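You operate a simulated robot arm through the tools that you are given. There is no shell and no other tool. Be economical: measure what you need, move in short steps, check, and stop when the job is done.

You run a simulated two-armed robot. Do the job below in one go: nothing can be reset, and whatever is moved stays where it is left.

JOB
Take the orange sign and put it on the space beside the spares crate. Fetch the small silver collar and set it on the white board. Put the small carton labelled "bolts" on the bench above the drawer. Take the purple sign and put it on the yellow board. Do these in any order.
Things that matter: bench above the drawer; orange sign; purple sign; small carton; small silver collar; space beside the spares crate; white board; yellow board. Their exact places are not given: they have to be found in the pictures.

It is judged by the outcome, as a careful person would: the job done as asked, and still so three seconds after it is handed in. It fails if anything else is knocked over, pushed out of place, dropped, spilled or broken.

ROBOT AND FRAMES
Two 6-joint arms with three-finger grippers on one trunk, on a base that drives. Base frame: it is fixed to the floor where the robot stands at the start and does not move with it; the origin is under the middle of the robot, x ahead of it, y to its left, z up; the surface under the hand at the start is at about z = 850. Units: mm, rad, N and s.
The left shoulder is at the start at [40, 147, 1370], the right one opposite. With the tool pointing down near the work surface each hand reaches from about 320 to 540 mm from the robot's upright axis, wherever it stands, measured 20 degrees to its own side. Places, roughly: bench above the drawer [-1000, 1200, 700]; orange sign [500, 0, 1000]; purple sign [-1250, 2500, 750]; small carton [-1000, 2250, 750]; small silver collar (5x5x2 cm) [3400, 300, 700]; space beside the spares crate [-1100, -200, 700]; white board (28x20x1 cm) [7500, -200, 900]; yellow board (28x20x1 cm) [500, -300, 900]. Payload 2.69 kg a hand.
Tool frame (each hand has its own): the origin (TCP) lies between the finger pads and is the grasp point; the fingertips stand 29 mm ahead of it; z points along the fingers, y is the line along which they close. Largest opening 120 mm; the body of the gripper starts 78 mm behind the TCP.
Orientation is that of the tool frame in the base frame, as [roll, pitch, yaw] about the fixed x, y, z axes, in that order (R = Rz(yaw) Ry(pitch) Rx(roll)). With the fingers straight down and closing along the base's y, the tool's x points along the base's -x, its y along +y and its z along -z.

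CONTROLS
- The arms move only by the tool arm_command. It takes "left_plan", "right_plan" or both (then of equal length, played together; a hand with none holds still); each is a list that holds one entry, the list of rows, each a list of 7 numbers: the shift along the base's x, y, z in mm, then the turn, a rotation vector about the base's x, y, z in rad, then the gripper command, from -1 (fully open) to 1 (shut), values between in proportion. In form: [[[tx, ty, tz, wx, wy, wz, grip], ...]]. A call has 1 to 12 rows; each row is the pose to reach, as a shift and turn from the pose commanded when the call began. Each row takes 0.2 s and may step no farther than 50 mm and 0.15 rad from the row before; otherwise, or with a gripper value out of range, the whole call is refused. Where a pose cannot be reached the arm comes as near as it can. A force on the tool above 40 N (or 10 N above the force at the start of the call, whichever is more), or a blocked arm, ends the call early, and 0.2 s more pass. Each finger halts on what it meets, pressing with about 28 N; the grip force reading is that of the motor and also rises with nothing between the fingers. The clock runs only during rows and for 0.2 s after the last one: add rows that repeat a pose to give the fingers time. It gives the time, the measured TCP pose, the force on the tool (base axes), the opening and the grip force at its end, in the units of the frame above (readings bear some noise), with the torque about the TCP (base axes, N m) and any sound that the robot's microphone picked up.
- Cameras (640 x 400 px; columns grow to the right, rows downward): "scene" is now at [87.2, -22, 1568.4]; the picture's right is [-0.32, -0.95, -0.00], its down [-0.79, 0.27, -0.55] and it looks along [0.52, -0.18, -0.83] (base axes); focal length 275 px, centre (320, 200). "left" rides on the left gripper at [63, 0, -104] in its tool frame; the picture's right is [0.00, 1.00, 0.00], its down [-0.83, 0.00, -0.56] and it looks along [-0.56, 0.00, 0.83] (tool axes); focal length 275 px, centre (320, 200). "right" rides on the right gripper at [63, 0, -104] in its tool frame; the picture's right is [0.00, 1.00, 0.00], its down [-0.83, 0.00, -0.56] and it looks along [-0.56, 0.00, 0.83] (tool axes); focal length 275 px, centre (320, 200).
- snapshot(camera): a new picture of that camera. No time passes.
- move_column(by): slides the trunk up (or, below 0, down) by that many mm; the arms and the scene camera ride with it, the base frame stays. It gives what a move gives, with no picture.
- steer(legs): drives the robot by 1 to 6 legs, each [ahead, turn to the left] in mm and rad, along the robot's own axes; the way and the turn of a leg run together, so that a leg with both is an arc; at most 1500 mm and 3.142 rad a leg. The arms and the cameras ride along, it lands a little off, and it stops where it bumps. It gives what a move gives.
- aim_head(pan, tilt): turns the head with the scene camera to pan (to the left, within 1.501 rad either way) and tilt (down, from -0.506 to 1.204), counted from straight ahead of the robot. It gives what a move gives.
- point_at(camera, pixels): there is no depth. For up to 12 entries [column, row, z] of the newest picture of that camera ("zoom" is the newest enlarged one), the place [x, y] in the base frame at which the ray of that pixel passes the height z, good to about 3 mm. No time passes.
- close_up(camera, box): a new picture of the part [left, top, right, bottom] of that camera's present view, enlarged. No time passes.
- finish_job(): hands the job in; it is judged then, once.

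Keep the steps short. Do not move on a guess: measure, check each grasp and each placing, and mend mistakes. In all there are 110 turns and 92 pictures (those below and enlarged ones count). Leave the grippers open and the arms clear of the work at the hand-in unless told otherwise, and finish with a single line.

The tools are called after "Emit:" as name(argument=value, ...) on one line, values as JSON. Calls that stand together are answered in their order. arm_command: Moves the arms, as the interface text tells. Its arguments: {"type":"object","properties":{"left_plan":{"type":"array","items":{"type":"array","items":{"type":"array","items":{"type":"number"}}}},"right_plan":{"type":"array","items":{"type":"array","items":{"type":"array","items":{"type":"number"}}}}},"required":[]} The other tools are called the same way: move_column (by) slides the trunk up or down; steer (legs) drives the base; aim_head (pan, tilt) turns the head that bears the scene camera; snapshot (camera) takes a picture; point_at (camera, pixels) gives the place at which the rays of pixels pass given heights; close_up (camera, box) takes an enlarged picture of a part of a camera's view; finish_job () hands the job in.

At the start:

```text
time: 0.0
left_tool_pos: [540.1, 52.2, 1097.2]
left_tcp_rot: [3.141, 0.0, 3.141]
left_force: [-0.1, 0.8, 0.5]
left_torque: [0.03, 0.02, 0.0]
left_grip_width: 119.7
left_grip_force: 0.1
right_tool_pos: [424.9, -337.9, 1001.0]
right_tcp_rot: [-3.141, 0.0, -3.14]
right_force: [-0.1, 0.4, 1.2]
right_torque: [0.0, 0.01, 0.01]
right_grip_width: 119.9
right_grip_force: 0.1
trunk travel left (down, up): [-497.0, 0.0]
robot x, y, heading: [-1.7, 2.2, 0.003]
head pan, tilt: [-0.326, 0.986]
```

scene: 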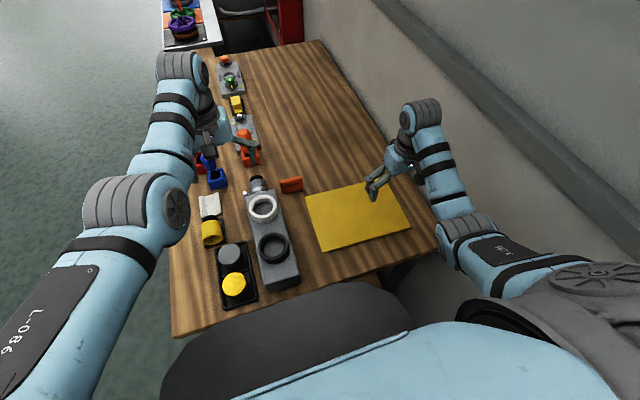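
right: 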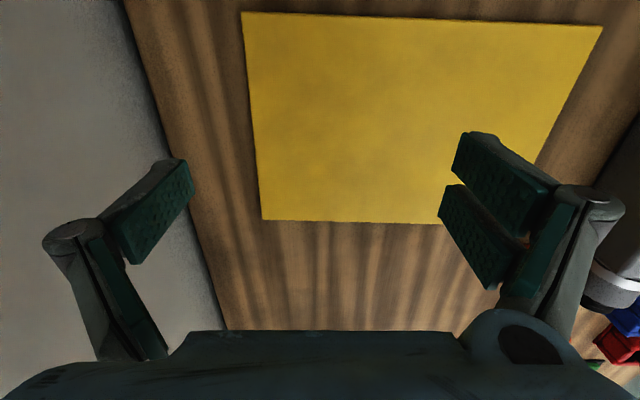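
left: 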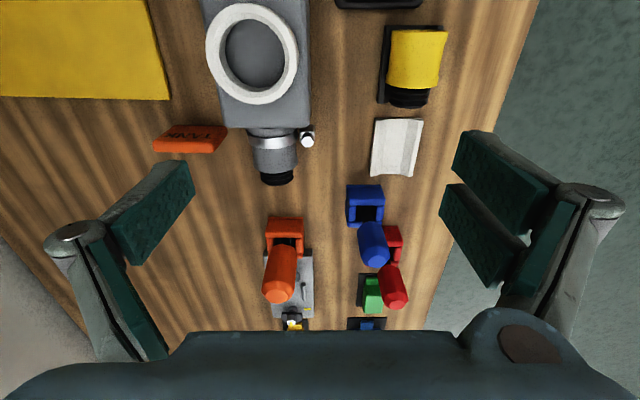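

I see an orange sign ("TANK") near scene pixel (291,184). I'll look at it enlarged from two cameras.

Emit:
close_up(camera="scene", box=[240, 150, 340, 212])

Emit:
close_up(camera="left", box=[120, 90, 280, 190])

Emit:
point_at(camera="left", pixels=[[154, 150, 850], [214, 152, 850], [226, 126, 850], [170, 126, 850], [170, 100, 860], [154, 0, 860], [0, 95, 860]])

Emit:
point_at(camera="scene", pixels=[[279, 182, 850], [283, 193, 850], [303, 190, 850], [302, 177, 850], [305, 195, 860], [386, 178, 860], [411, 227, 860], [321, 251, 860]])

```text
6.40 times, centred on (290, 181) of scene
```

zoom: 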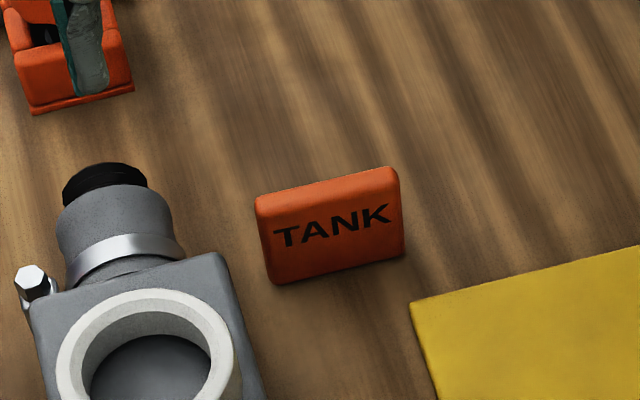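

```text
4.00 times, centred on (200, 140) of left
```

zoom: 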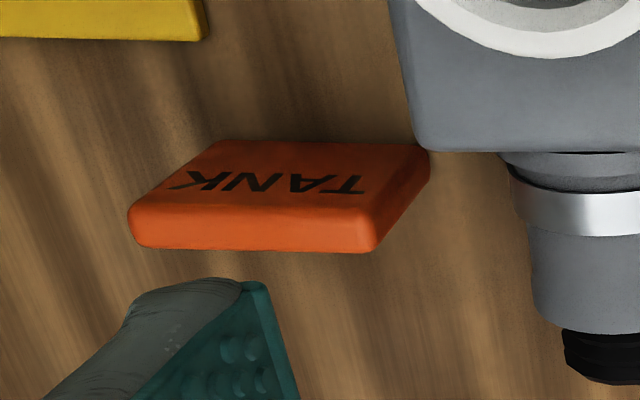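

```text
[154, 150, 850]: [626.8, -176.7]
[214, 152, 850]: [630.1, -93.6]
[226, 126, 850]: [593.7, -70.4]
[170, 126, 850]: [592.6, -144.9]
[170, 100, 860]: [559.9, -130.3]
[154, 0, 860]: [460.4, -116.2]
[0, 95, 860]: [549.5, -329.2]
```

```text
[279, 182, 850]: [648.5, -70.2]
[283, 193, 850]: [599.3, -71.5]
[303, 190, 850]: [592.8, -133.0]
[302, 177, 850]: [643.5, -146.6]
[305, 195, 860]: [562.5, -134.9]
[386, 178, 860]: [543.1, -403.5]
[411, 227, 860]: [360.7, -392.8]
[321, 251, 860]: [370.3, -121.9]
```

The sign stands upright, its text face towards me at x≈596, y≈-71…-138, and it's about 610 mm out, so too far from here. I'll measure the bench edges to see how I can approach.

Emit:
point_at(camera="scene", pixels=[[175, 337, 850], [435, 255, 850], [172, 200, 850], [320, 41, 850], [222, 50, 850], [438, 250, 850], [270, 290, 850], [220, 185, 850], [250, 162, 850], [213, 245, 850], [255, 185, 850]])

Emit:
aim_head(pan=0.0, tilt=1.2)

Emit:
snapshot(camera="scene")

Emit:
aim_head(pan=1.5, tilt=0.5)

Emit:
snapshot(camera="scene")

```text
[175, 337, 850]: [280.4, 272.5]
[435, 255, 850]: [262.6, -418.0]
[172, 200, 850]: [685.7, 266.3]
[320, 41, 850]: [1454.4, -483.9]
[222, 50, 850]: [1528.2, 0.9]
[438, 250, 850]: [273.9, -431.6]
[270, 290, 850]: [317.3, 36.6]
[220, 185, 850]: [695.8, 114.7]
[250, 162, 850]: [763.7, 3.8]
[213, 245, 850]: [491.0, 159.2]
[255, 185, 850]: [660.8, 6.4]
```

```text
time: 0.8
left_tool_pos: [539.2, 53.1, 1097.6]
left_tcp_rot: [-3.141, 0.0, -3.141]
left_force: [0.7, 0.3, -0.2]
left_torque: [-0.01, 0.0, 0.04]
left_grip_width: 120.1
left_grip_force: 0.0
right_tool_pos: [424.3, -338.7, 998.7]
right_tcp_rot: [3.141, 0.001, 3.141]
right_force: [0.4, 0.2, 0.1]
right_torque: [-0.03, 0.0, 0.0]
right_grip_width: 120.2
right_grip_force: 0.1
trunk travel left (down, up): [-497.0, 0.0]
robot x, y, heading: [0.4, 3.6, -0.001]
head pan, tilt: [0.0, 1.201]
```

```text
86 pictures are left
```

scene: 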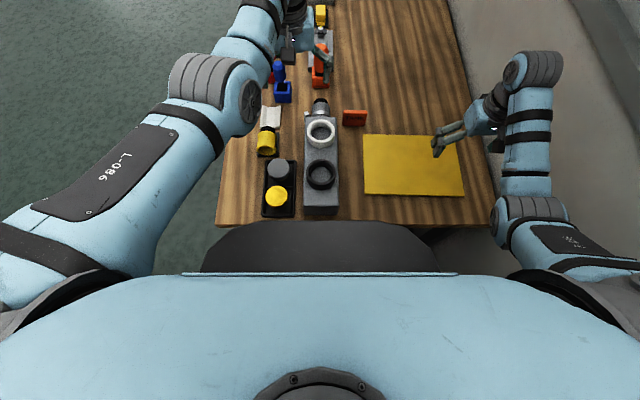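

```text
time: 2.4
left_tool_pos: [540.3, 52.6, 1096.4]
left_tcp_rot: [-3.141, 0.0, -3.141]
left_force: [0.0, 0.1, -0.3]
left_torque: [0.01, -0.01, 0.03]
left_grip_width: 120.0
left_grip_force: 0.0
right_tool_pos: [423.5, -339.2, 999.6]
right_tcp_rot: [3.141, 0.001, 3.14]
right_force: [-0.1, -1.1, -0.9]
right_torque: [0.0, -0.01, -0.02]
right_grip_width: 120.2
right_grip_force: 0.0
trunk travel left (down, up): [-497.0, 0.0]
robot x, y, heading: [0.1, -3.7, 0.002]
head pan, tilt: [1.499, 0.499]
```

```text
85 pictures are left
```

scene: 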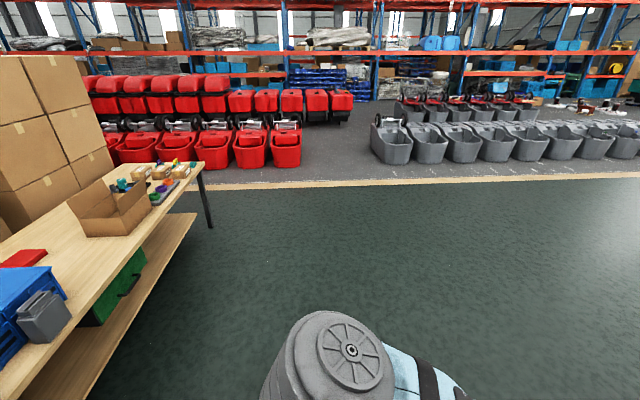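

The bench runs x 270–1500, y -430–270, and I'm right at its near edge. I'll move the left hand aside and the right hand above the sign at a safe height, to test reach.

Emit:
arm_command(left_plan=[[[-30, 30, 0, 0, 0, 0, -1], [-60, 60, 0, 0, 0, 0, -1], [-90, 90, 0, 0, 0, 0, -1], [-110, 120, 0, 0, 0, 0, -1], [-120, 150, 0, 0, 0, 0, -1], [-130, 170, 0, 0, 0, 0, -1], [-130, 170, 0, 0, 0, 0, -1]]], right_plan=[[[0, 0, 30, 0, 0, 0, -1], [10, 10, 30, 0, 0, 0, -1], [40, 45, 30, 0, 0, 0, -1], [70, 80, 30, 0, 0, 0, -1], [100, 120, 30, 0, 0, 0, -1], [120, 160, 30, 0, 0, 0, -1], [136, 195, 30, 0, 0, 0, -1]]])

Emit:
arm_command(right_plan=[[[20, 20, 0, 0, 0, 0, -1], [40, 38, 0, 0, 0, 0, -1], [40, 38, -30, 0, 0, 0, -1], [40, 38, -60, 0, 0, 0, -1]]])

Emit:
snapshot(camera="right")

```text
time: 4.0
left_tool_pos: [478.6, 229.6, 1021.1]
left_tcp_rot: [-3.14, -0.001, -3.142]
left_force: [0.2, -0.4, 0.5]
left_torque: [-0.02, 0.0, 0.01]
left_grip_width: 119.8
left_grip_force: 0.0
left hand out of reach, approached as far as the arm can: row 1, 2, 3, 4, 5, 6, 7
right_tool_pos: [557.0, -143.2, 1030.0]
right_tcp_rot: [-3.14, 0.002, 3.14]
right_force: [0.2, -0.1, -0.1]
right_torque: [-0.04, 0.02, -0.01]
right_grip_width: 120.0
right_grip_force: 0.1
right hand out of reach, approached as far as the arm can: row 1, 2, 3, 7
trunk travel left (down, up): [-497.0, 0.0]
robot x, y, heading: [0.3, 3.5, -0.003]
head pan, tilt: [1.499, 0.499]
```

```text
time: 5.0
left_tool_pos: [480.0, 226.0, 1020.7]
left_tcp_rot: [-3.141, -0.001, -3.141]
left_force: [0.3, -1.2, 0.8]
left_torque: [0.01, 0.0, 0.02]
left_grip_width: 119.8
left_grip_force: 0.0
right_tool_pos: [534.7, -113.3, 984.4]
right_tcp_rot: [3.141, -0.001, -3.142]
right_force: [-0.1, 0.0, -0.5]
right_torque: [-0.02, -0.05, 0.0]
right_grip_width: 119.9
right_grip_force: 0.1
right hand out of reach, approached as far as the arm can: row 1, 2, 3, 4
trunk travel left (down, up): [-497.0, 0.0]
robot x, y, heading: [0.8, -2.8, 0.001]
head pan, tilt: [1.499, 0.499]
```

```text
84 pictures are left
```

right: 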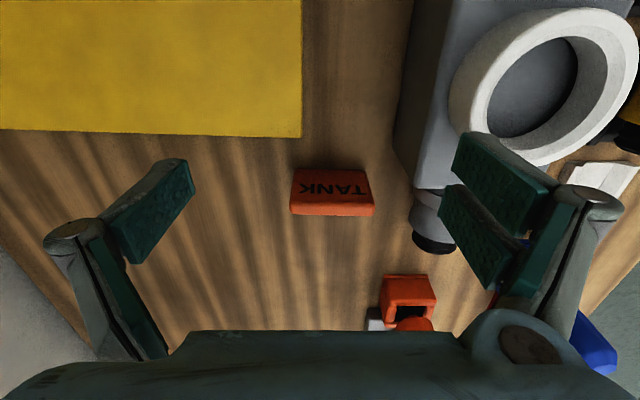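

The right hand only reaches x≈535 with the tool straight down. The sign can be gripped by its ends (along y) with the fingers leaning forward. I'll measure the sign's ends and height more precisely.

Emit:
close_up(camera="right", box=[260, 150, 420, 250])

Emit:
point_at(camera="right", pixels=[[295, 168, 850], [365, 170, 850], [291, 203, 890], [374, 203, 890], [291, 203, 900], [374, 203, 900], [374, 215, 900], [291, 215, 900], [412, 185, 850], [440, 253, 870]])

```text
4.00 times, centred on (340, 200) of right
```

zoom: 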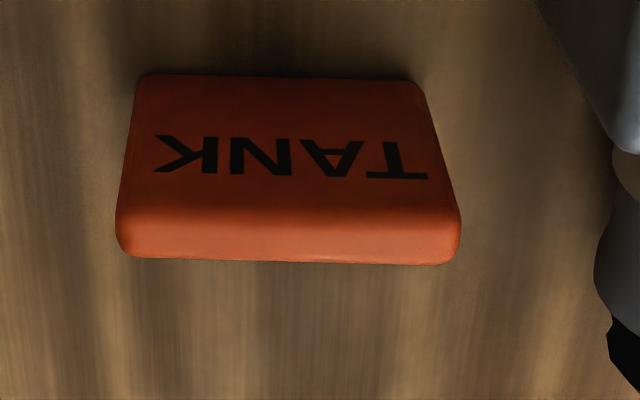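

```text
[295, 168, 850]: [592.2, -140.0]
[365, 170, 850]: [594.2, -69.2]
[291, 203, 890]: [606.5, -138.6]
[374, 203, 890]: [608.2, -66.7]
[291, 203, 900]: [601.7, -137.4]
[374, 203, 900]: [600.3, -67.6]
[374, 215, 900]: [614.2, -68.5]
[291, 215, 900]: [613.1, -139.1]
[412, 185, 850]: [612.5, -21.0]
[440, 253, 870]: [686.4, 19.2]
```

The sign measures x 594–612, y -140…-69, top z≈900. I'll tilt the right tool forward in place and see where it lands.

Emit:
arm_command(right_plan=[[[0, 9, 0, 0, -0.15, 0, -0.58], [0, 9, 0, 0, -0.3, 0, -0.58], [0, 9, 0, 0, -0.45, 0, -0.58], [0, 9, 0, 0, -0.6, 0, -0.58], [0, 9, 0, 0, -0.7, 0, -0.58]]])

```text
time: 6.3
left_tool_pos: [478.0, 227.4, 1020.8]
left_tcp_rot: [3.141, 0.001, 3.141]
left_force: [-0.7, 0.3, 0.2]
left_torque: [-0.04, -0.02, -0.01]
left_grip_width: 119.9
left_grip_force: 0.0
right_tool_pos: [591.6, -139.8, 1061.8]
right_tcp_rot: [-3.053, 0.858, -3.103]
right_force: [-0.5, -0.9, -0.3]
right_torque: [0.02, -0.03, -0.03]
right_grip_width: 94.7
right_grip_force: 0.0
trunk travel left (down, up): [-497.0, 0.0]
robot x, y, heading: [-0.0, 1.2, 0.002]
head pan, tilt: [1.499, 0.499]
stopped in row 5 (right hand): the arm was blocked; the commanded pose is now the measured one
```

The arm was blocked at z 1062, tilt 0.86. I'll look at the arm.

Emit:
aim_head(pan=-0.2, tilt=0.9)

Emit:
snapshot(camera="scene")

```text
time: 8.1
left_tool_pos: [479.6, 227.4, 1019.5]
left_tcp_rot: [-3.141, 0.0, -3.141]
left_force: [0.3, -0.7, 0.0]
left_torque: [0.0, 0.03, -0.01]
left_grip_width: 120.0
left_grip_force: 0.2
right_tool_pos: [590.4, -139.4, 1061.2]
right_tcp_rot: [-3.053, 0.855, -3.105]
right_force: [0.1, 0.2, 0.5]
right_torque: [-0.03, -0.03, -0.02]
right_grip_width: 94.9
right_grip_force: 0.2
trunk travel left (down, up): [-497.0, 0.0]
robot x, y, heading: [-0.1, 1.1, 0.002]
head pan, tilt: [-0.201, 0.901]
```

```text
82 pictures are left
```

scene: 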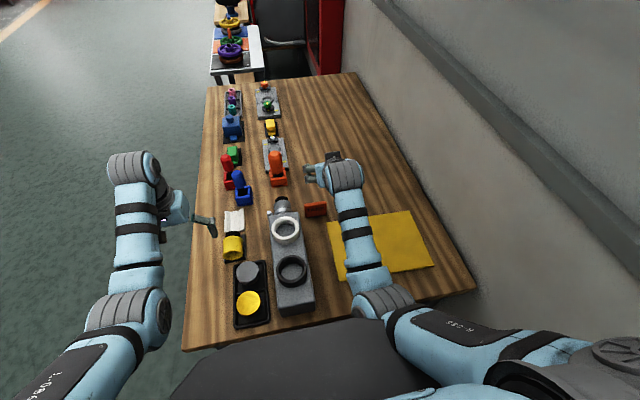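

The wrist is fine, just tilted a bit too far. I'll straighten the tilt to 0.7 and lower the hand in small steps over the sign.

Emit:
arm_command(right_plan=[[[0, 10, 0, 0.029, 0.05, 0.014, -0.58], [0, 20, 0, 0.058, 0.1, 0.028, -0.58], [0, 35, -15, 0.058, 0.155, 0.028, -0.58], [0, 35, -40, 0.058, 0.155, 0.028, -0.58], [0, 35, -70, 0.058, 0.155, 0.028, -0.58]]])

```text
time: 9.2
left_tool_pos: [480.2, 227.6, 1020.4]
left_tcp_rot: [3.141, 0.001, 3.141]
left_force: [0.5, 0.2, 0.8]
left_torque: [-0.02, 0.01, -0.01]
left_grip_width: 119.8
left_grip_force: 0.0
right_tool_pos: [590.5, -99.5, 990.3]
right_tcp_rot: [3.132, 0.7, 3.14]
right_force: [0.0, -0.6, 0.3]
right_torque: [-0.02, -0.02, -0.02]
right_grip_width: 94.6
right_grip_force: 0.1
trunk travel left (down, up): [-497.0, 0.0]
robot x, y, heading: [-0.1, 0.3, 0.005]
head pan, tilt: [-0.201, 0.901]
```

Reached (590,-100,990) cleanly at tilt 0.7. I'll descend to z≈905 and check with the hand camera.

Emit:
arm_command(right_plan=[[[6, -4, -30, 0.01, 0, 0, -0.58], [13, -4, -60, 0.01, 0, 0, -0.58], [13, -4, -85, 0.01, 0, 0, -0.58]]])

Emit:
snapshot(camera="right")

Emit:
snapshot(camera="scene")

```text
time: 10.2
left_tool_pos: [478.4, 226.0, 1020.4]
left_tcp_rot: [3.141, -0.002, 3.14]
left_force: [0.1, 0.3, 0.1]
left_torque: [0.01, 0.0, -0.03]
left_grip_width: 120.3
left_grip_force: 0.1
right_tool_pos: [609.4, -103.0, 916.8]
right_tcp_rot: [3.113, 0.727, 3.124]
right_force: [1.0, -0.4, 4.5]
right_torque: [0.27, 0.13, -0.08]
right_grip_width: 95.9
right_grip_force: 1.0
trunk travel left (down, up): [-497.0, 0.0]
robot x, y, heading: [-0.8, 0.1, 0.002]
head pan, tilt: [-0.201, 0.901]
stopped in row 3 (right hand): the force on the tool passed its limit at 44 N (the readings are from after the stop); the commanded pose is now the measured one
```

```text
81 pictures are left
```

right: 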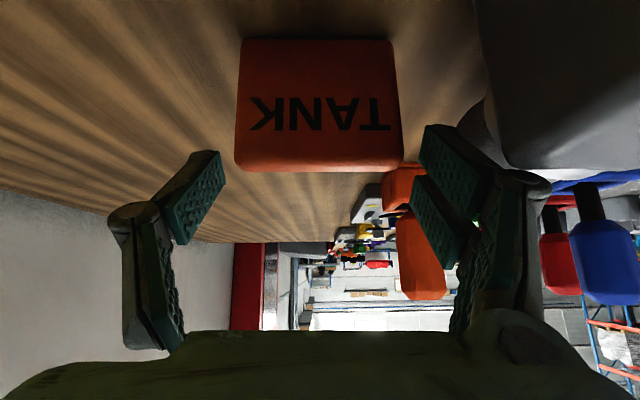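

```text
80 pictures are left
```

scene: 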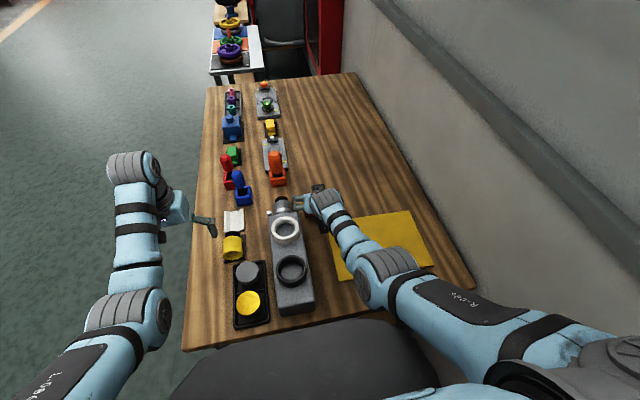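

Contact at z≈917, likely the left finger's outer side against the grey machine's nozzle. The sign is still centred (columns 236–402). I'll rise, narrow the opening to 82 mm and check before descending again.

Emit:
arm_command(right_plan=[[[-6, 0, 25, 0, 0, 0, -0.58], [-12, -1, 45, 0.02, 0.02, 0.02, -0.37], [-12, -1, 45, 0.02, 0.02, 0.02, -0.37]]])

Emit:
snapshot(camera="right")

Emit:
close_up(camera="scene", box=[240, 160, 360, 235])

```text
time: 11.0
left_tool_pos: [478.9, 226.9, 1019.6]
left_tcp_rot: [-3.141, 0.0, 3.14]
left_force: [-0.1, -0.4, 0.4]
left_torque: [0.01, -0.02, 0.0]
left_grip_width: 120.2
left_grip_force: 0.0
right_tool_pos: [598.4, -104.1, 960.2]
right_tcp_rot: [3.088, 0.702, 3.128]
right_force: [-0.7, 0.3, 0.0]
right_torque: [-0.03, 0.03, 0.02]
right_grip_width: 82.4
right_grip_force: 0.1
trunk travel left (down, up): [-497.0, 0.0]
robot x, y, heading: [2.1, -1.2, 0.003]
head pan, tilt: [-0.201, 0.901]
```

```text
79 pictures are left
```

right: 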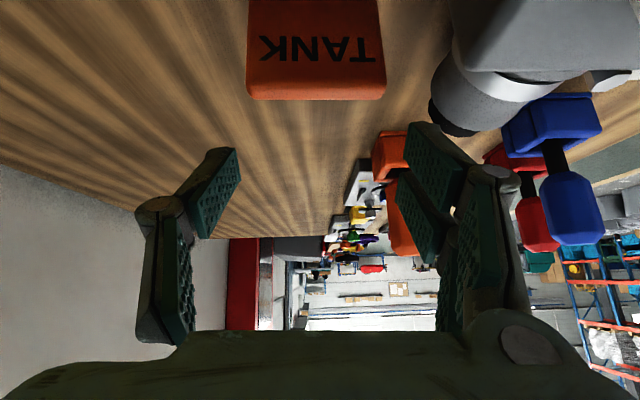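

```text
5.33 times, centred on (300, 198) of scene
```

zoom: 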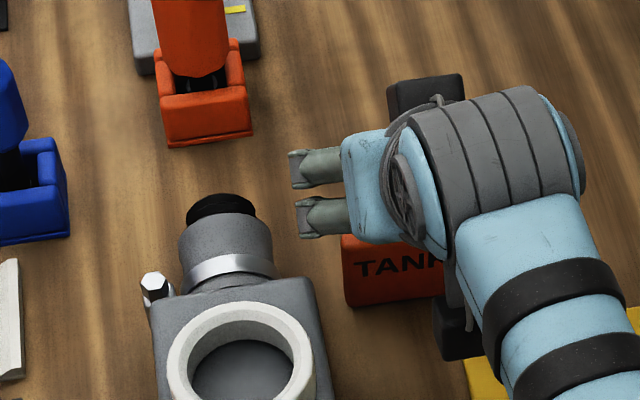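

I want to know how far the left finger's linkage sticks out compared with the nozzle.

Emit:
point_at(camera="zoom", pixels=[[290, 165, 930], [297, 225, 930], [297, 225, 960], [275, 265, 880], [275, 265, 910], [190, 215, 880], [253, 210, 880], [345, 240, 900], [332, 390, 900], [290, 275, 900]])

```text
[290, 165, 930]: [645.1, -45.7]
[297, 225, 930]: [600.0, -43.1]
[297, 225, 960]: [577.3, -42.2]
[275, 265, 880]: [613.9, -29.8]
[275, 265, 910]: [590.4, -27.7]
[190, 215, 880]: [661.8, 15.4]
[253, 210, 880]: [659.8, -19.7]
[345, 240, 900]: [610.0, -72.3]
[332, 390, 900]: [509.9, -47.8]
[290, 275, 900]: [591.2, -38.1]
```

The contact torque points to the finger's outer side on the corner of the grey block (top around z 935, side at y≈-37…-45). I'll go in shifted to -y with opening 92, so the left finger stays off the block, and straighten the roll.

Emit:
arm_command(right_plan=[[[5, -7, 0, -0.04, 0, -0.02, -0.53], [5, -7, -20, -0.04, 0, -0.02, -0.53], [5, -7, -40, -0.04, 0, -0.02, -0.53], [5, -7, -55, -0.04, 0, -0.02, -0.53], [5, -7, -70, -0.04, 0, -0.02, -0.53]]])

Emit:
snapshot(camera="right")

```text
time: 12.2
left_tool_pos: [478.2, 225.0, 1021.6]
left_tcp_rot: [3.139, 0.0, -3.141]
left_force: [1.3, -1.6, -0.2]
left_torque: [0.02, -0.02, 0.02]
left_grip_width: 119.8
left_grip_force: 0.0
right_tool_pos: [603.3, -109.9, 890.4]
right_tcp_rot: [3.139, 0.706, -3.14]
right_force: [-3.8, -8.7, 4.1]
right_torque: [0.41, 0.07, 0.44]
right_grip_width: 88.2
right_grip_force: 0.1
trunk travel left (down, up): [-497.0, 0.0]
robot x, y, heading: [2.3, 0.0, -0.0]
head pan, tilt: [-0.201, 0.901]
```

```text
77 pictures are left
```

right: 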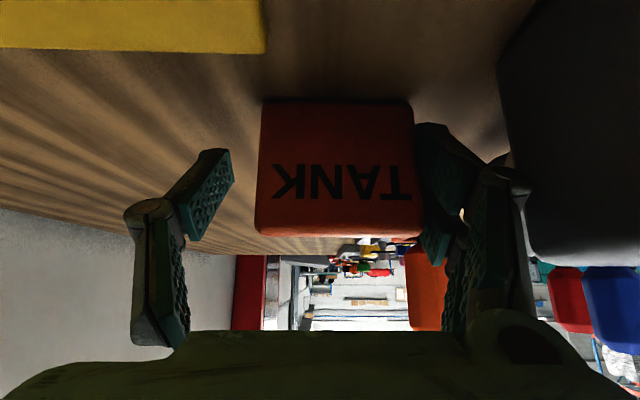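

At height, with the sign between the pads and light side contact. I'll close while shifting +4 mm in y.

Emit:
arm_command(right_plan=[[[0, 0, 0, 0, 0, 0, -0.4], [0, 3, 0, 0, 0, 0, -0.25], [0, 5, 0, 0, 0, 0, 0.2], [0, 5, 0, 0, 0, 0, 0.4], [0, 5, 0, 0, 0, 0, 0.4]]])

Emit:
snapshot(camera="right")

```text
time: 13.4
left_tool_pos: [479.6, 227.5, 1020.1]
left_tcp_rot: [3.14, 0.001, 3.141]
left_force: [-0.3, -0.9, 0.0]
left_torque: [-0.01, 0.0, -0.02]
left_grip_width: 120.0
left_grip_force: 0.0
right_tool_pos: [603.8, -105.4, 890.9]
right_tcp_rot: [3.14, 0.704, -3.141]
right_force: [-0.3, -1.2, 0.5]
right_torque: [-0.03, 0.0, 0.0]
right_grip_width: 68.5
right_grip_force: 28.0
trunk travel left (down, up): [-497.0, 0.0]
robot x, y, heading: [3.3, 1.5, 0.005]
head pan, tilt: [-0.201, 0.901]
```

```text
76 pictures are left
```

right: 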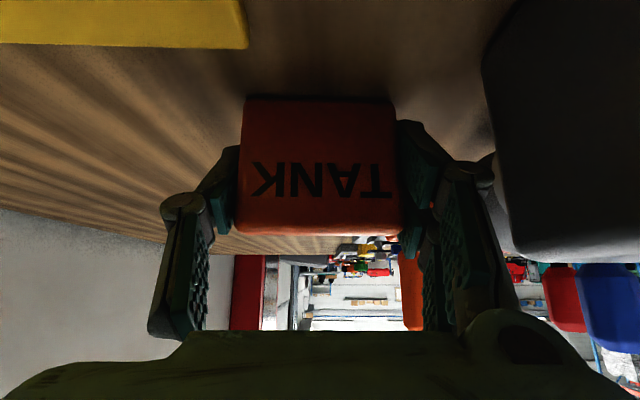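

Gripped at 68.5 mm and 28 N. Lifting straight up in steps.

Emit:
arm_command(right_plan=[[[0, 0, 20, 0, 0, 0, 0.4], [0, 0, 50, 0, 0, 0, 0.4], [-10, 0, 80, 0, 0, 0, 0.4], [-20, 0, 110, 0, 0, 0, 0.4], [-30, 0, 140, 0, 0, 0, 0.4], [-45, 0, 160, 0, 0, 0, 0.4]]])

Emit:
snapshot(camera="right")

Emit:
aim_head(pan=-1.5, tilt=0.4)

Emit:
snapshot(camera="scene")

```text
time: 15.0
left_tool_pos: [479.1, 227.1, 1019.9]
left_tcp_rot: [3.141, 0.0, 3.141]
left_force: [0.6, -0.7, -0.1]
left_torque: [0.03, -0.04, 0.0]
left_grip_width: 120.2
left_grip_force: 0.0
right_tool_pos: [573.5, -142.4, 1066.8]
right_tcp_rot: [-3.062, 0.745, -3.12]
right_force: [0.1, 0.3, 0.1]
right_torque: [0.01, 0.01, 0.0]
right_grip_width: 68.6
right_grip_force: 27.7
trunk travel left (down, up): [-497.0, 0.0]
robot x, y, heading: [2.0, 0.3, -0.001]
head pan, tilt: [-0.201, 0.901]
stopped in row 6 (right hand): the arm was blocked; the commanded pose is now the measured one
```

```text
75 pictures are left
```

right: 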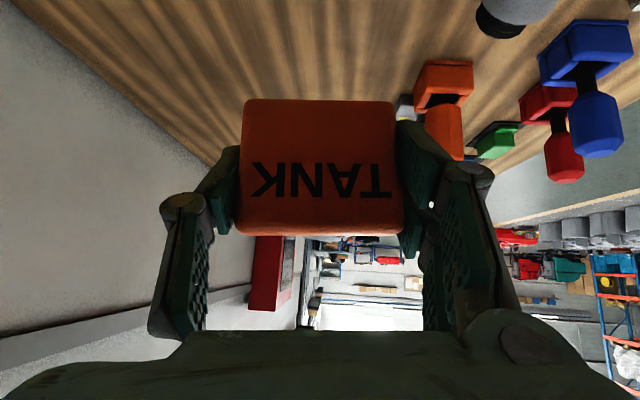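

```text
time: 16.4
left_tool_pos: [479.0, 226.4, 1020.2]
left_tcp_rot: [3.141, -0.001, -3.141]
left_force: [0.0, 0.4, -0.4]
left_torque: [0.01, 0.0, -0.03]
left_grip_width: 120.1
left_grip_force: 0.0
right_tool_pos: [571.7, -141.0, 1065.4]
right_tcp_rot: [-3.061, 0.743, -3.12]
right_force: [0.7, 0.0, -1.5]
right_torque: [-0.03, 0.03, -0.01]
right_grip_width: 68.7
right_grip_force: 27.7
trunk travel left (down, up): [-497.0, 0.0]
robot x, y, heading: [-2.8, 2.1, -0.002]
head pan, tilt: [-1.499, 0.4]
```

```text
74 pictures are left
```

scene: 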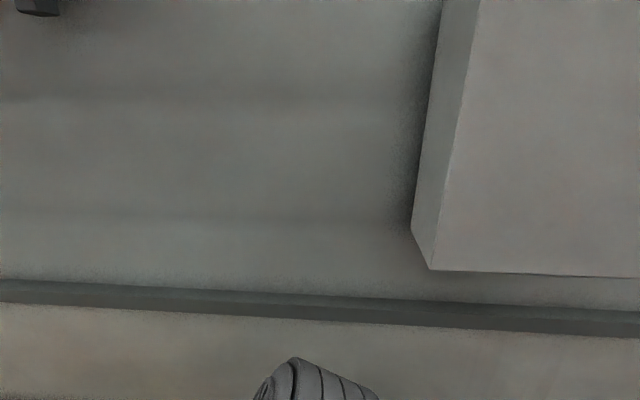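

The sign is held securely above the bench. I'll back off 300 mm, since there's bench-free floor behind, then tuck the arms.

Emit:
steer(legs=[[-300, 0]])

Emit:
arm_command(right_plan=[[[-20, -15, 0, -0.03, 0.08, 0, 0.4], [-40, -30, 0, -0.05, 0.18, 0, 0.4], [-70, -50, 0, -0.05, 0.28, 0, 0.4], [-100, -70, 0, -0.05, 0.38, 0, 0.4], [-130, -90, -10, -0.05, 0.48, 0, 0.4], [-160, -100, -20, -0.05, 0.58, 0, 0.4]]])

Emit:
aim_head(pan=0.0, tilt=1.1)

Emit:
snapshot(camera="scene")

```text
time: 18.5
left_tool_pos: [186.4, 225.0, 1018.8]
left_tcp_rot: [-3.141, -0.003, 3.137]
left_force: [1.3, -0.5, -0.6]
left_torque: [-0.03, -0.02, 0.0]
left_grip_width: 120.0
left_grip_force: 0.1
right_tool_pos: [278.3, -142.2, 1062.7]
right_tcp_rot: [-3.059, 0.741, -3.123]
right_force: [0.3, -0.4, -0.5]
right_torque: [-0.03, 0.07, -0.02]
right_grip_width: 68.5
right_grip_force: 28.1
trunk travel left (down, up): [-497.0, 0.0]
robot x, y, heading: [-298.6, -0.6, -0.005]
head pan, tilt: [-1.499, 0.4]
```

```text
time: 19.9
left_tool_pos: [183.1, 225.2, 1021.1]
left_tcp_rot: [-3.141, 0.001, 3.138]
left_force: [0.2, 0.2, -0.3]
left_torque: [0.03, -0.01, -0.01]
left_grip_width: 120.0
left_grip_force: 0.0
right_tool_pos: [133.1, -241.7, 1009.7]
right_tcp_rot: [-3.021, 0.159, -3.105]
right_force: [0.0, 0.5, -1.2]
right_torque: [0.01, -0.06, 0.02]
right_grip_width: 68.7
right_grip_force: 28.1
right hand out of reach, approached as far as the arm can: row 5, 6
trunk travel left (down, up): [-497.0, 0.0]
robot x, y, heading: [-295.4, 2.0, -0.004]
head pan, tilt: [-1.499, 0.4]
```

```text
time: 21.5
left_tool_pos: [184.0, 225.9, 1021.7]
left_tcp_rot: [3.14, 0.0, 3.138]
left_force: [-0.2, -0.6, -0.8]
left_torque: [-0.01, 0.02, 0.0]
left_grip_width: 120.1
left_grip_force: 0.0
right_tool_pos: [135.1, -241.0, 1010.2]
right_tcp_rot: [-3.023, 0.162, -3.106]
right_force: [0.6, -0.2, -1.2]
right_torque: [0.03, 0.01, 0.03]
right_grip_width: 68.8
right_grip_force: 28.9
trunk travel left (down, up): [-497.0, 0.0]
robot x, y, heading: [-297.1, -2.1, -0.003]
head pan, tilt: [0.0, 1.1]
```

```text
73 pictures are left
```

scene: 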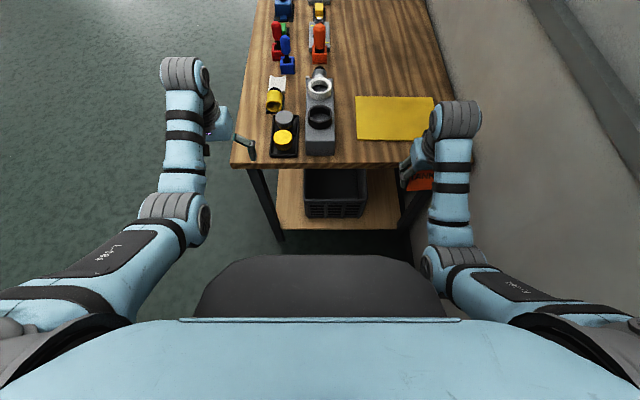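

The gap behind is unmeasured, so I'll turn left 1.2 rad first and look towards the rear bench.

Emit:
steer(legs=[[0, 1.2]])

Emit:
aim_head(pan=1.4, tilt=0.6)

Emit:
snapshot(camera="scene")

Emit:
aim_head(pan=0.5, tilt=0.6)

Emit:
snapshot(camera="scene")

```text
time: 24.9
left_tool_pos: [-331.6, 530.4, 1020.5]
left_tcp_rot: [3.14, -0.001, -1.945]
left_force: [-0.6, 0.2, 0.7]
left_torque: [0.0, -0.01, -0.01]
left_grip_width: 120.2
left_grip_force: 0.1
right_tool_pos: [85.0, 315.7, 1010.9]
right_tcp_rot: [-3.023, 0.162, -1.908]
right_force: [0.5, 0.7, -0.6]
right_torque: [0.0, -0.01, 0.0]
right_grip_width: 68.9
right_grip_force: 27.5
trunk travel left (down, up): [-497.0, 0.0]
robot x, y, heading: [-295.5, 1.2, 1.195]
head pan, tilt: [0.0, 1.1]
```

```text
time: 26.4
left_tool_pos: [-330.7, 529.8, 1020.2]
left_tcp_rot: [-3.141, 0.0, -1.945]
left_force: [0.5, 0.5, -0.6]
left_torque: [-0.01, 0.0, -0.01]
left_grip_width: 120.0
left_grip_force: 0.1
right_tool_pos: [86.5, 314.9, 1009.9]
right_tcp_rot: [-3.023, 0.162, -1.906]
right_force: [0.1, -0.8, -0.7]
right_torque: [-0.01, 0.02, 0.03]
right_grip_width: 68.5
right_grip_force: 27.7
trunk travel left (down, up): [-497.0, 0.0]
robot x, y, heading: [-294.2, -1.0, 1.196]
head pan, tilt: [1.4, 0.6]
```

```text
72 pictures are left
```

scene: 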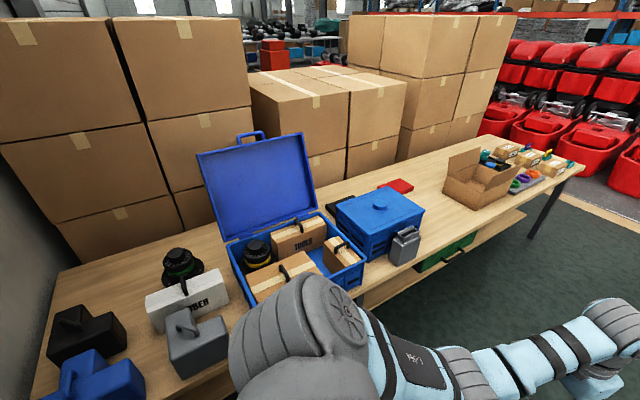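

```text
time: 27.6
left_tool_pos: [-331.8, 529.3, 1019.9]
left_tcp_rot: [3.139, -0.001, -1.946]
left_force: [0.0, 0.7, 0.7]
left_torque: [0.03, 0.0, 0.0]
left_grip_width: 120.2
left_grip_force: 0.1
right_tool_pos: [86.3, 314.0, 1010.1]
right_tcp_rot: [-3.022, 0.162, -1.907]
right_force: [0.4, 0.0, -2.2]
right_torque: [0.01, -0.02, 0.04]
right_grip_width: 68.6
right_grip_force: 28.0
trunk travel left (down, up): [-497.0, 0.0]
robot x, y, heading: [-297.4, 2.8, 1.189]
head pan, tilt: [0.499, 0.6]
```

```text
71 pictures are left
```

scene: 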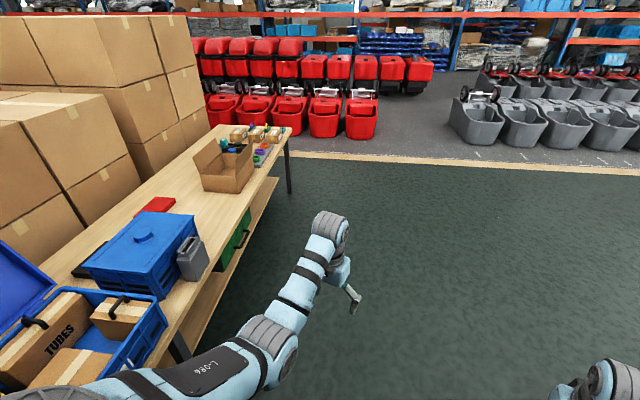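

The rear bench carries a blue toolbox, crates with handles, and a box with the signs at the far end. I'll zoom on the labels and measure the bench edge.

Emit:
point_at(camera="scene", pixels=[[290, 140, 700], [184, 355, 700], [260, 185, 700], [225, 190, 700], [165, 370, 800], [235, 125, 700], [200, 165, 700]])

Emit:
aim_head(pan=1.4, tilt=0.75)

Emit:
close_up(camera="scene", box=[0, 150, 320, 350])

```text
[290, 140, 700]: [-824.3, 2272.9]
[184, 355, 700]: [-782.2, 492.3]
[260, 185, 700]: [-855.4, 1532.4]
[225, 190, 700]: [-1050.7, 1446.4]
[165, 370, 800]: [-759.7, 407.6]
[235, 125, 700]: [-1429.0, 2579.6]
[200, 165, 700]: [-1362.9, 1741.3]
```

```text
time: 28.8
left_tool_pos: [-331.0, 529.3, 1021.4]
left_tcp_rot: [3.141, 0.002, -1.946]
left_force: [-0.2, 0.4, 0.0]
left_torque: [0.01, -0.03, 0.01]
left_grip_width: 120.0
left_grip_force: 0.1
right_tool_pos: [85.9, 313.7, 1010.4]
right_tcp_rot: [-3.024, 0.163, -1.908]
right_force: [0.8, 0.0, -0.5]
right_torque: [0.01, 0.02, 0.01]
right_grip_width: 68.9
right_grip_force: 27.7
trunk travel left (down, up): [-497.0, 0.0]
robot x, y, heading: [-296.7, -1.2, 1.194]
head pan, tilt: [1.4, 0.75]
```

```text
2.00 times, centred on (160, 250) of scene
```

zoom: 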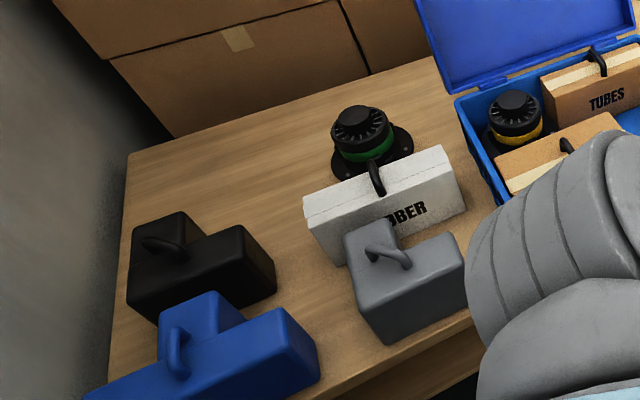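

The crates here are low and the lid is far back, so turning on to face the rear bench is clear.

Emit:
steer(legs=[[0, 1.0], [0, 0.945]])

Emit:
aim_head(pan=0.0, tilt=0.75)

Emit:
snapshot(camera="scene")

```text
time: 34.1
left_tool_pos: [-781.4, -214.1, 1021.2]
left_tcp_rot: [3.141, 0.001, -0.024]
left_force: [-0.6, 1.0, -0.6]
left_torque: [0.0, -0.01, 0.01]
left_grip_width: 120.0
left_grip_force: 0.1
right_tool_pos: [-722.0, 251.7, 1010.3]
right_tcp_rot: [-3.024, 0.163, 0.017]
right_force: [-0.2, -0.2, 0.5]
right_torque: [0.0, 0.01, 0.0]
right_grip_width: 68.5
right_grip_force: 28.3
trunk travel left (down, up): [-497.0, 0.0]
robot x, y, heading: [-296.7, 3.1, 3.118]
head pan, tilt: [1.4, 0.75]
```

```text
time: 35.6
left_tool_pos: [-779.1, -215.2, 1021.4]
left_tcp_rot: [-3.141, 0.0, -0.022]
left_force: [0.1, -0.4, -0.2]
left_torque: [0.03, 0.0, -0.01]
left_grip_width: 120.1
left_grip_force: 0.0
right_tool_pos: [-723.0, 251.7, 1012.0]
right_tcp_rot: [-3.022, 0.163, 0.016]
right_force: [0.5, 0.0, -0.8]
right_torque: [0.03, -0.02, -0.01]
right_grip_width: 68.5
right_grip_force: 28.3
trunk travel left (down, up): [-497.0, 0.0]
robot x, y, heading: [-295.1, 5.5, 3.122]
head pan, tilt: [0.0, 0.75]
```

```text
69 pictures are left
```

scene: 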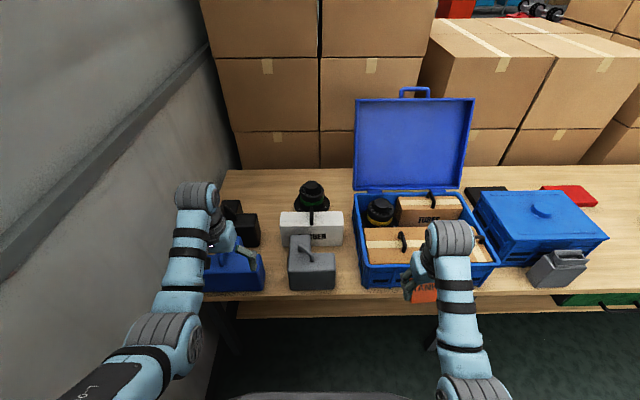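

I'll zoom to find the "spares" label.

Emit:
close_up(camera="scene", box=[200, 170, 360, 300])

Emit:
close_up(camera="scene", box=[340, 170, 500, 300])

Emit:
snapshot(camera="left")

```text
3.08 times, centred on (280, 235) of scene
```

zoom: 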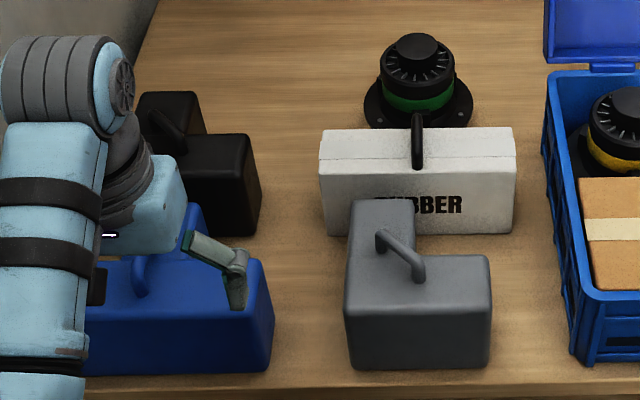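

```text
3.08 times, centred on (420, 235) of scene
```

zoom: 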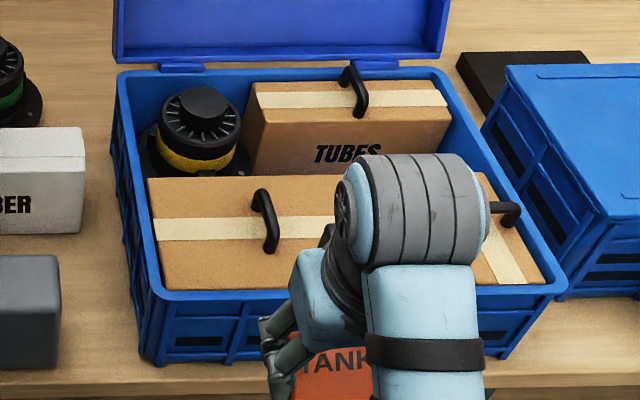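

```text
66 pictures are left
```

left: 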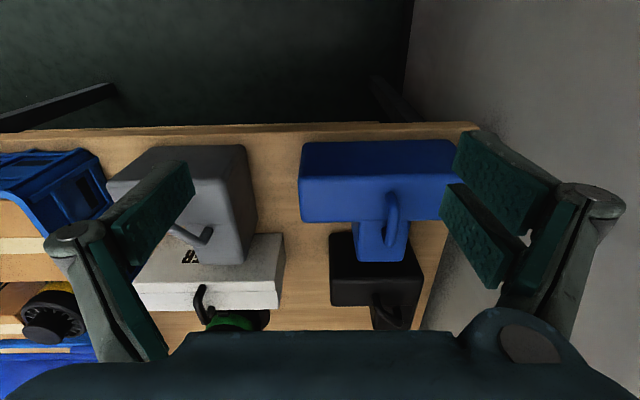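

No "SPARES" text yet. I'll measure positions of the objects and free areas.

Emit:
point_at(camera="scene", pixels=[[229, 170, 700], [210, 300, 700], [300, 290, 700], [360, 285, 700], [345, 245, 700], [280, 246, 700], [262, 245, 700], [267, 290, 700], [300, 210, 700], [265, 200, 700], [365, 195, 700], [250, 300, 700]])

Emit:
snapshot(camera="right")

Emit:
point_at(camera="left", pixels=[[130, 127, 700], [470, 122, 700], [245, 255, 700], [300, 220, 700], [420, 330, 700], [330, 300, 700], [282, 305, 700], [430, 300, 700]])

```text
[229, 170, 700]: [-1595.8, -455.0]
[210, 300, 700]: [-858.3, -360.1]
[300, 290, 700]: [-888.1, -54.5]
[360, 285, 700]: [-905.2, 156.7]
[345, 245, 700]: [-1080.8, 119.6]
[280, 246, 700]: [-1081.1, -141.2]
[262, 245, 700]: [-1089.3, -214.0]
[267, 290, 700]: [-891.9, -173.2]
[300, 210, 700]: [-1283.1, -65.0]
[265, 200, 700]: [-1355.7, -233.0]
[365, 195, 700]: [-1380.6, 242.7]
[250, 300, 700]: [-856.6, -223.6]
```

```text
65 pictures are left
```

right: 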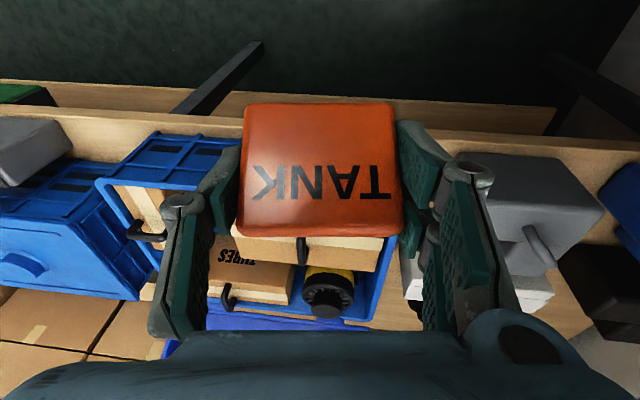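

```text
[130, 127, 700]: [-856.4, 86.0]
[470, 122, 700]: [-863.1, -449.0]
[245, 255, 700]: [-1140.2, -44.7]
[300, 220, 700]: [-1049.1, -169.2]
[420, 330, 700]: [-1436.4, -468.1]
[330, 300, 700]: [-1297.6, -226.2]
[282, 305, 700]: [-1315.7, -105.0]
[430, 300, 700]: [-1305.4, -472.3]
```

Surface is z≈700 and the front edge x≈-858. A lane is open between the black/blue blocks (y<-180) and the white carton/grey block (y>-105). I'll drive forward 200 mm, with hands well above everything, for a better look.

Emit:
steer(legs=[[200, 0]])

Emit:
aim_head(pan=0.15, tilt=1.0)

Emit:
snapshot(camera="scene")

Emit:
snapshot(camera="left")

```text
time: 37.2
left_tool_pos: [-973.6, -213.0, 1022.0]
left_tcp_rot: [-3.141, 0.003, -0.017]
left_force: [1.1, 0.1, 0.1]
left_torque: [-0.03, 0.04, -0.04]
left_grip_width: 119.9
left_grip_force: 0.1
right_tool_pos: [-918.5, 252.9, 1011.3]
right_tcp_rot: [-3.02, 0.165, 0.023]
right_force: [0.7, 0.2, 0.0]
right_torque: [0.02, 0.0, 0.03]
right_grip_width: 68.6
right_grip_force: 27.6
trunk travel left (down, up): [-497.0, 0.0]
robot x, y, heading: [-492.2, 3.6, 3.122]
head pan, tilt: [0.0, 0.75]
```

```text
time: 38.0
left_tool_pos: [-975.7, -213.7, 1021.0]
left_tcp_rot: [-3.141, 0.001, -0.018]
left_force: [0.1, 0.5, -0.3]
left_torque: [0.0, -0.03, 0.0]
left_grip_width: 119.7
left_grip_force: 0.0
right_tool_pos: [-920.5, 252.9, 1010.6]
right_tcp_rot: [-3.022, 0.162, 0.024]
right_force: [0.0, 0.4, 0.2]
right_torque: [-0.03, -0.01, 0.01]
right_grip_width: 68.8
right_grip_force: 27.7
trunk travel left (down, up): [-497.0, 0.0]
robot x, y, heading: [-492.4, 6.8, 3.12]
head pan, tilt: [0.15, 1.0]
```

```text
64 pictures are left
```

scene: 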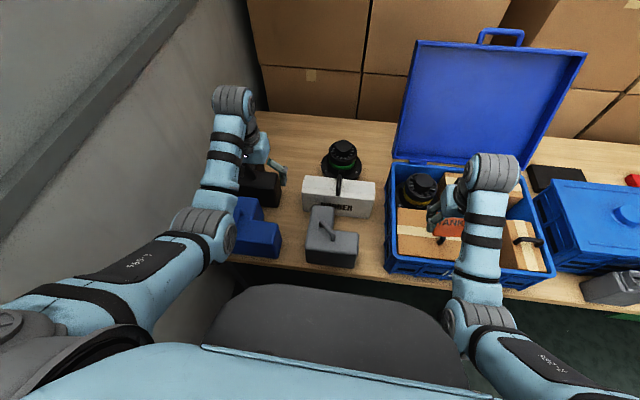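

```text
63 pictures are left
```

left: 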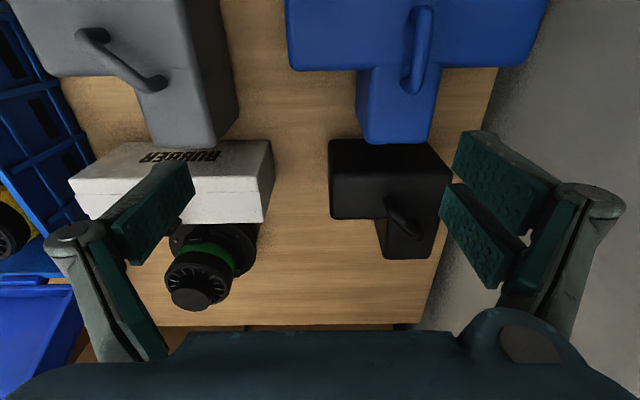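

I'll measure the lane: the bases of the grey block and white carton against the left edges of blue and black.

Emit:
point_at(camera="left", pixels=[[238, 110, 700], [273, 170, 700], [262, 222, 700], [288, 65, 800], [288, 65, 780], [329, 145, 780], [331, 218, 780], [375, 215, 780], [400, 260, 700], [250, 260, 700], [320, 325, 700], [318, 250, 700]])

Emit:
point_at(camera="scene", pixels=[[308, 262, 700], [280, 258, 700], [302, 215, 700], [272, 205, 700], [330, 175, 700], [256, 113, 700], [300, 265, 700], [248, 262, 700], [328, 222, 780], [260, 235, 780]])

```text
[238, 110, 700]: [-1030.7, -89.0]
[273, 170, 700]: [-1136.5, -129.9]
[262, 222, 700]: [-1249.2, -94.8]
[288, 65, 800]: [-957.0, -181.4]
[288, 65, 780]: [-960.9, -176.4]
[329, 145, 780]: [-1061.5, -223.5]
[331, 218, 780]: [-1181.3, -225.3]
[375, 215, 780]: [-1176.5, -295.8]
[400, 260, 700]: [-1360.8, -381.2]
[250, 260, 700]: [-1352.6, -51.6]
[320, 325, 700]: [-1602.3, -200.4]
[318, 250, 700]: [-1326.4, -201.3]
```

```text
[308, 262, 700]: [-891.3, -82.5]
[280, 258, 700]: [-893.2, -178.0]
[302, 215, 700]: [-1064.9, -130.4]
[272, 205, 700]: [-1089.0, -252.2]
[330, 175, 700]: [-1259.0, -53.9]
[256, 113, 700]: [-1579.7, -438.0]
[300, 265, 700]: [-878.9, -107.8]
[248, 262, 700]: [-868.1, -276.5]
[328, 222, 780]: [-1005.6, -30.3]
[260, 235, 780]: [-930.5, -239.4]
```

The lane is about 95 mm wide and flanked by blocks, so the current tilted end grip (about 110 mm wide across y) won't fit. I need to regrip the sign with the left hand, vertical. I'll go to the open bench area near y≈1200, set it down there and regrip.

Emit:
steer(legs=[[-150, 0], [0, -1.55], [1150, 0]])

Emit:
aim_head(pan=1.3, tilt=0.7)

Emit:
snapshot(camera="scene")

```text
time: 48.6
left_tool_pos: [-603.4, 1634.9, 1020.8]
left_tcp_rot: [3.141, 0.001, -1.543]
left_force: [-0.1, -0.3, -0.7]
left_torque: [0.0, 0.01, -0.02]
left_grip_width: 119.7
left_grip_force: 0.0
right_tool_pos: [-136.1, 1600.8, 1011.0]
right_tcp_rot: [-3.024, 0.162, -1.503]
right_force: [0.3, 0.5, -0.8]
right_torque: [0.0, -0.01, -0.02]
right_grip_width: 68.8
right_grip_force: 27.8
trunk travel left (down, up): [-497.0, 0.0]
robot x, y, heading: [-364.1, 1160.5, 1.598]
head pan, tilt: [0.15, 1.0]
```

```text
time: 50.0
left_tool_pos: [-604.2, 1635.5, 1021.6]
left_tcp_rot: [-3.141, 0.0, -1.543]
left_force: [-0.1, -0.1, -0.4]
left_torque: [-0.01, 0.02, 0.0]
left_grip_width: 120.2
left_grip_force: 0.1
right_tool_pos: [-134.6, 1600.4, 1009.5]
right_tcp_rot: [-3.021, 0.162, -1.502]
right_force: [0.6, 0.6, -0.3]
right_torque: [-0.01, 0.02, -0.03]
right_grip_width: 69.0
right_grip_force: 28.2
trunk travel left (down, up): [-497.0, 0.0]
robot x, y, heading: [-362.9, 1163.4, 1.599]
head pan, tilt: [1.3, 0.7]
```

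```text
62 pictures are left
```

scene: 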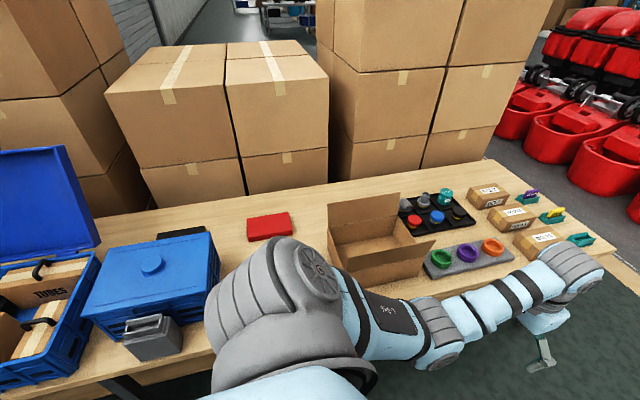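

I see three labelled small cartons and small signs at the far end, and an open bench area between the lidded crate and the open box. Turning to face the bench.

Emit:
steer(legs=[[0, 1.54]])

Emit:
aim_head(pan=0.0, tilt=0.85)

Emit:
snapshot(camera="scene")

```text
time: 54.1
left_tool_pos: [-845.5, 941.2, 1021.2]
left_tcp_rot: [-3.141, -0.001, -0.007]
left_force: [-0.4, 0.5, 0.1]
left_torque: [0.0, -0.02, 0.01]
left_grip_width: 120.0
left_grip_force: 0.1
right_tool_pos: [-794.9, 1408.0, 1010.5]
right_tcp_rot: [-3.024, 0.16, 0.032]
right_force: [0.7, 0.1, -0.1]
right_torque: [0.0, 0.02, -0.02]
right_grip_width: 69.0
right_grip_force: 27.8
trunk travel left (down, up): [-497.0, 0.0]
robot x, y, heading: [-364.5, 1163.1, 3.137]
head pan, tilt: [1.3, 0.7]
```

```text
time: 55.6
left_tool_pos: [-845.5, 941.7, 1020.4]
left_tcp_rot: [3.141, 0.001, -0.009]
left_force: [0.1, 0.5, -0.1]
left_torque: [-0.01, 0.01, 0.02]
left_grip_width: 119.9
left_grip_force: 0.1
right_tool_pos: [-794.5, 1405.6, 1010.6]
right_tcp_rot: [-3.022, 0.161, 0.032]
right_force: [0.6, -0.1, -0.9]
right_torque: [0.0, 0.02, 0.03]
right_grip_width: 68.8
right_grip_force: 27.9
trunk travel left (down, up): [-497.0, 0.0]
robot x, y, heading: [-362.1, 1159.1, 3.135]
head pan, tilt: [0.0, 0.85]
```

```text
61 pictures are left
```

scene: 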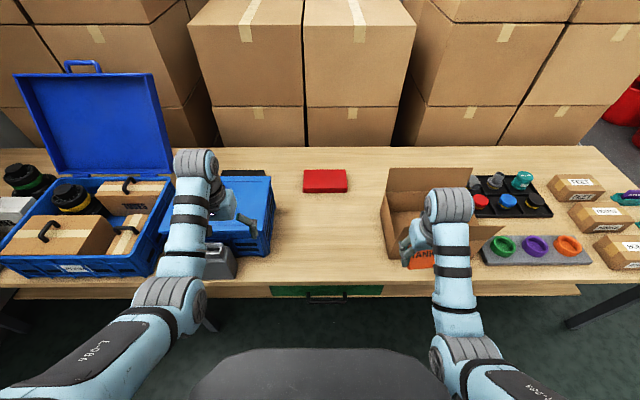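

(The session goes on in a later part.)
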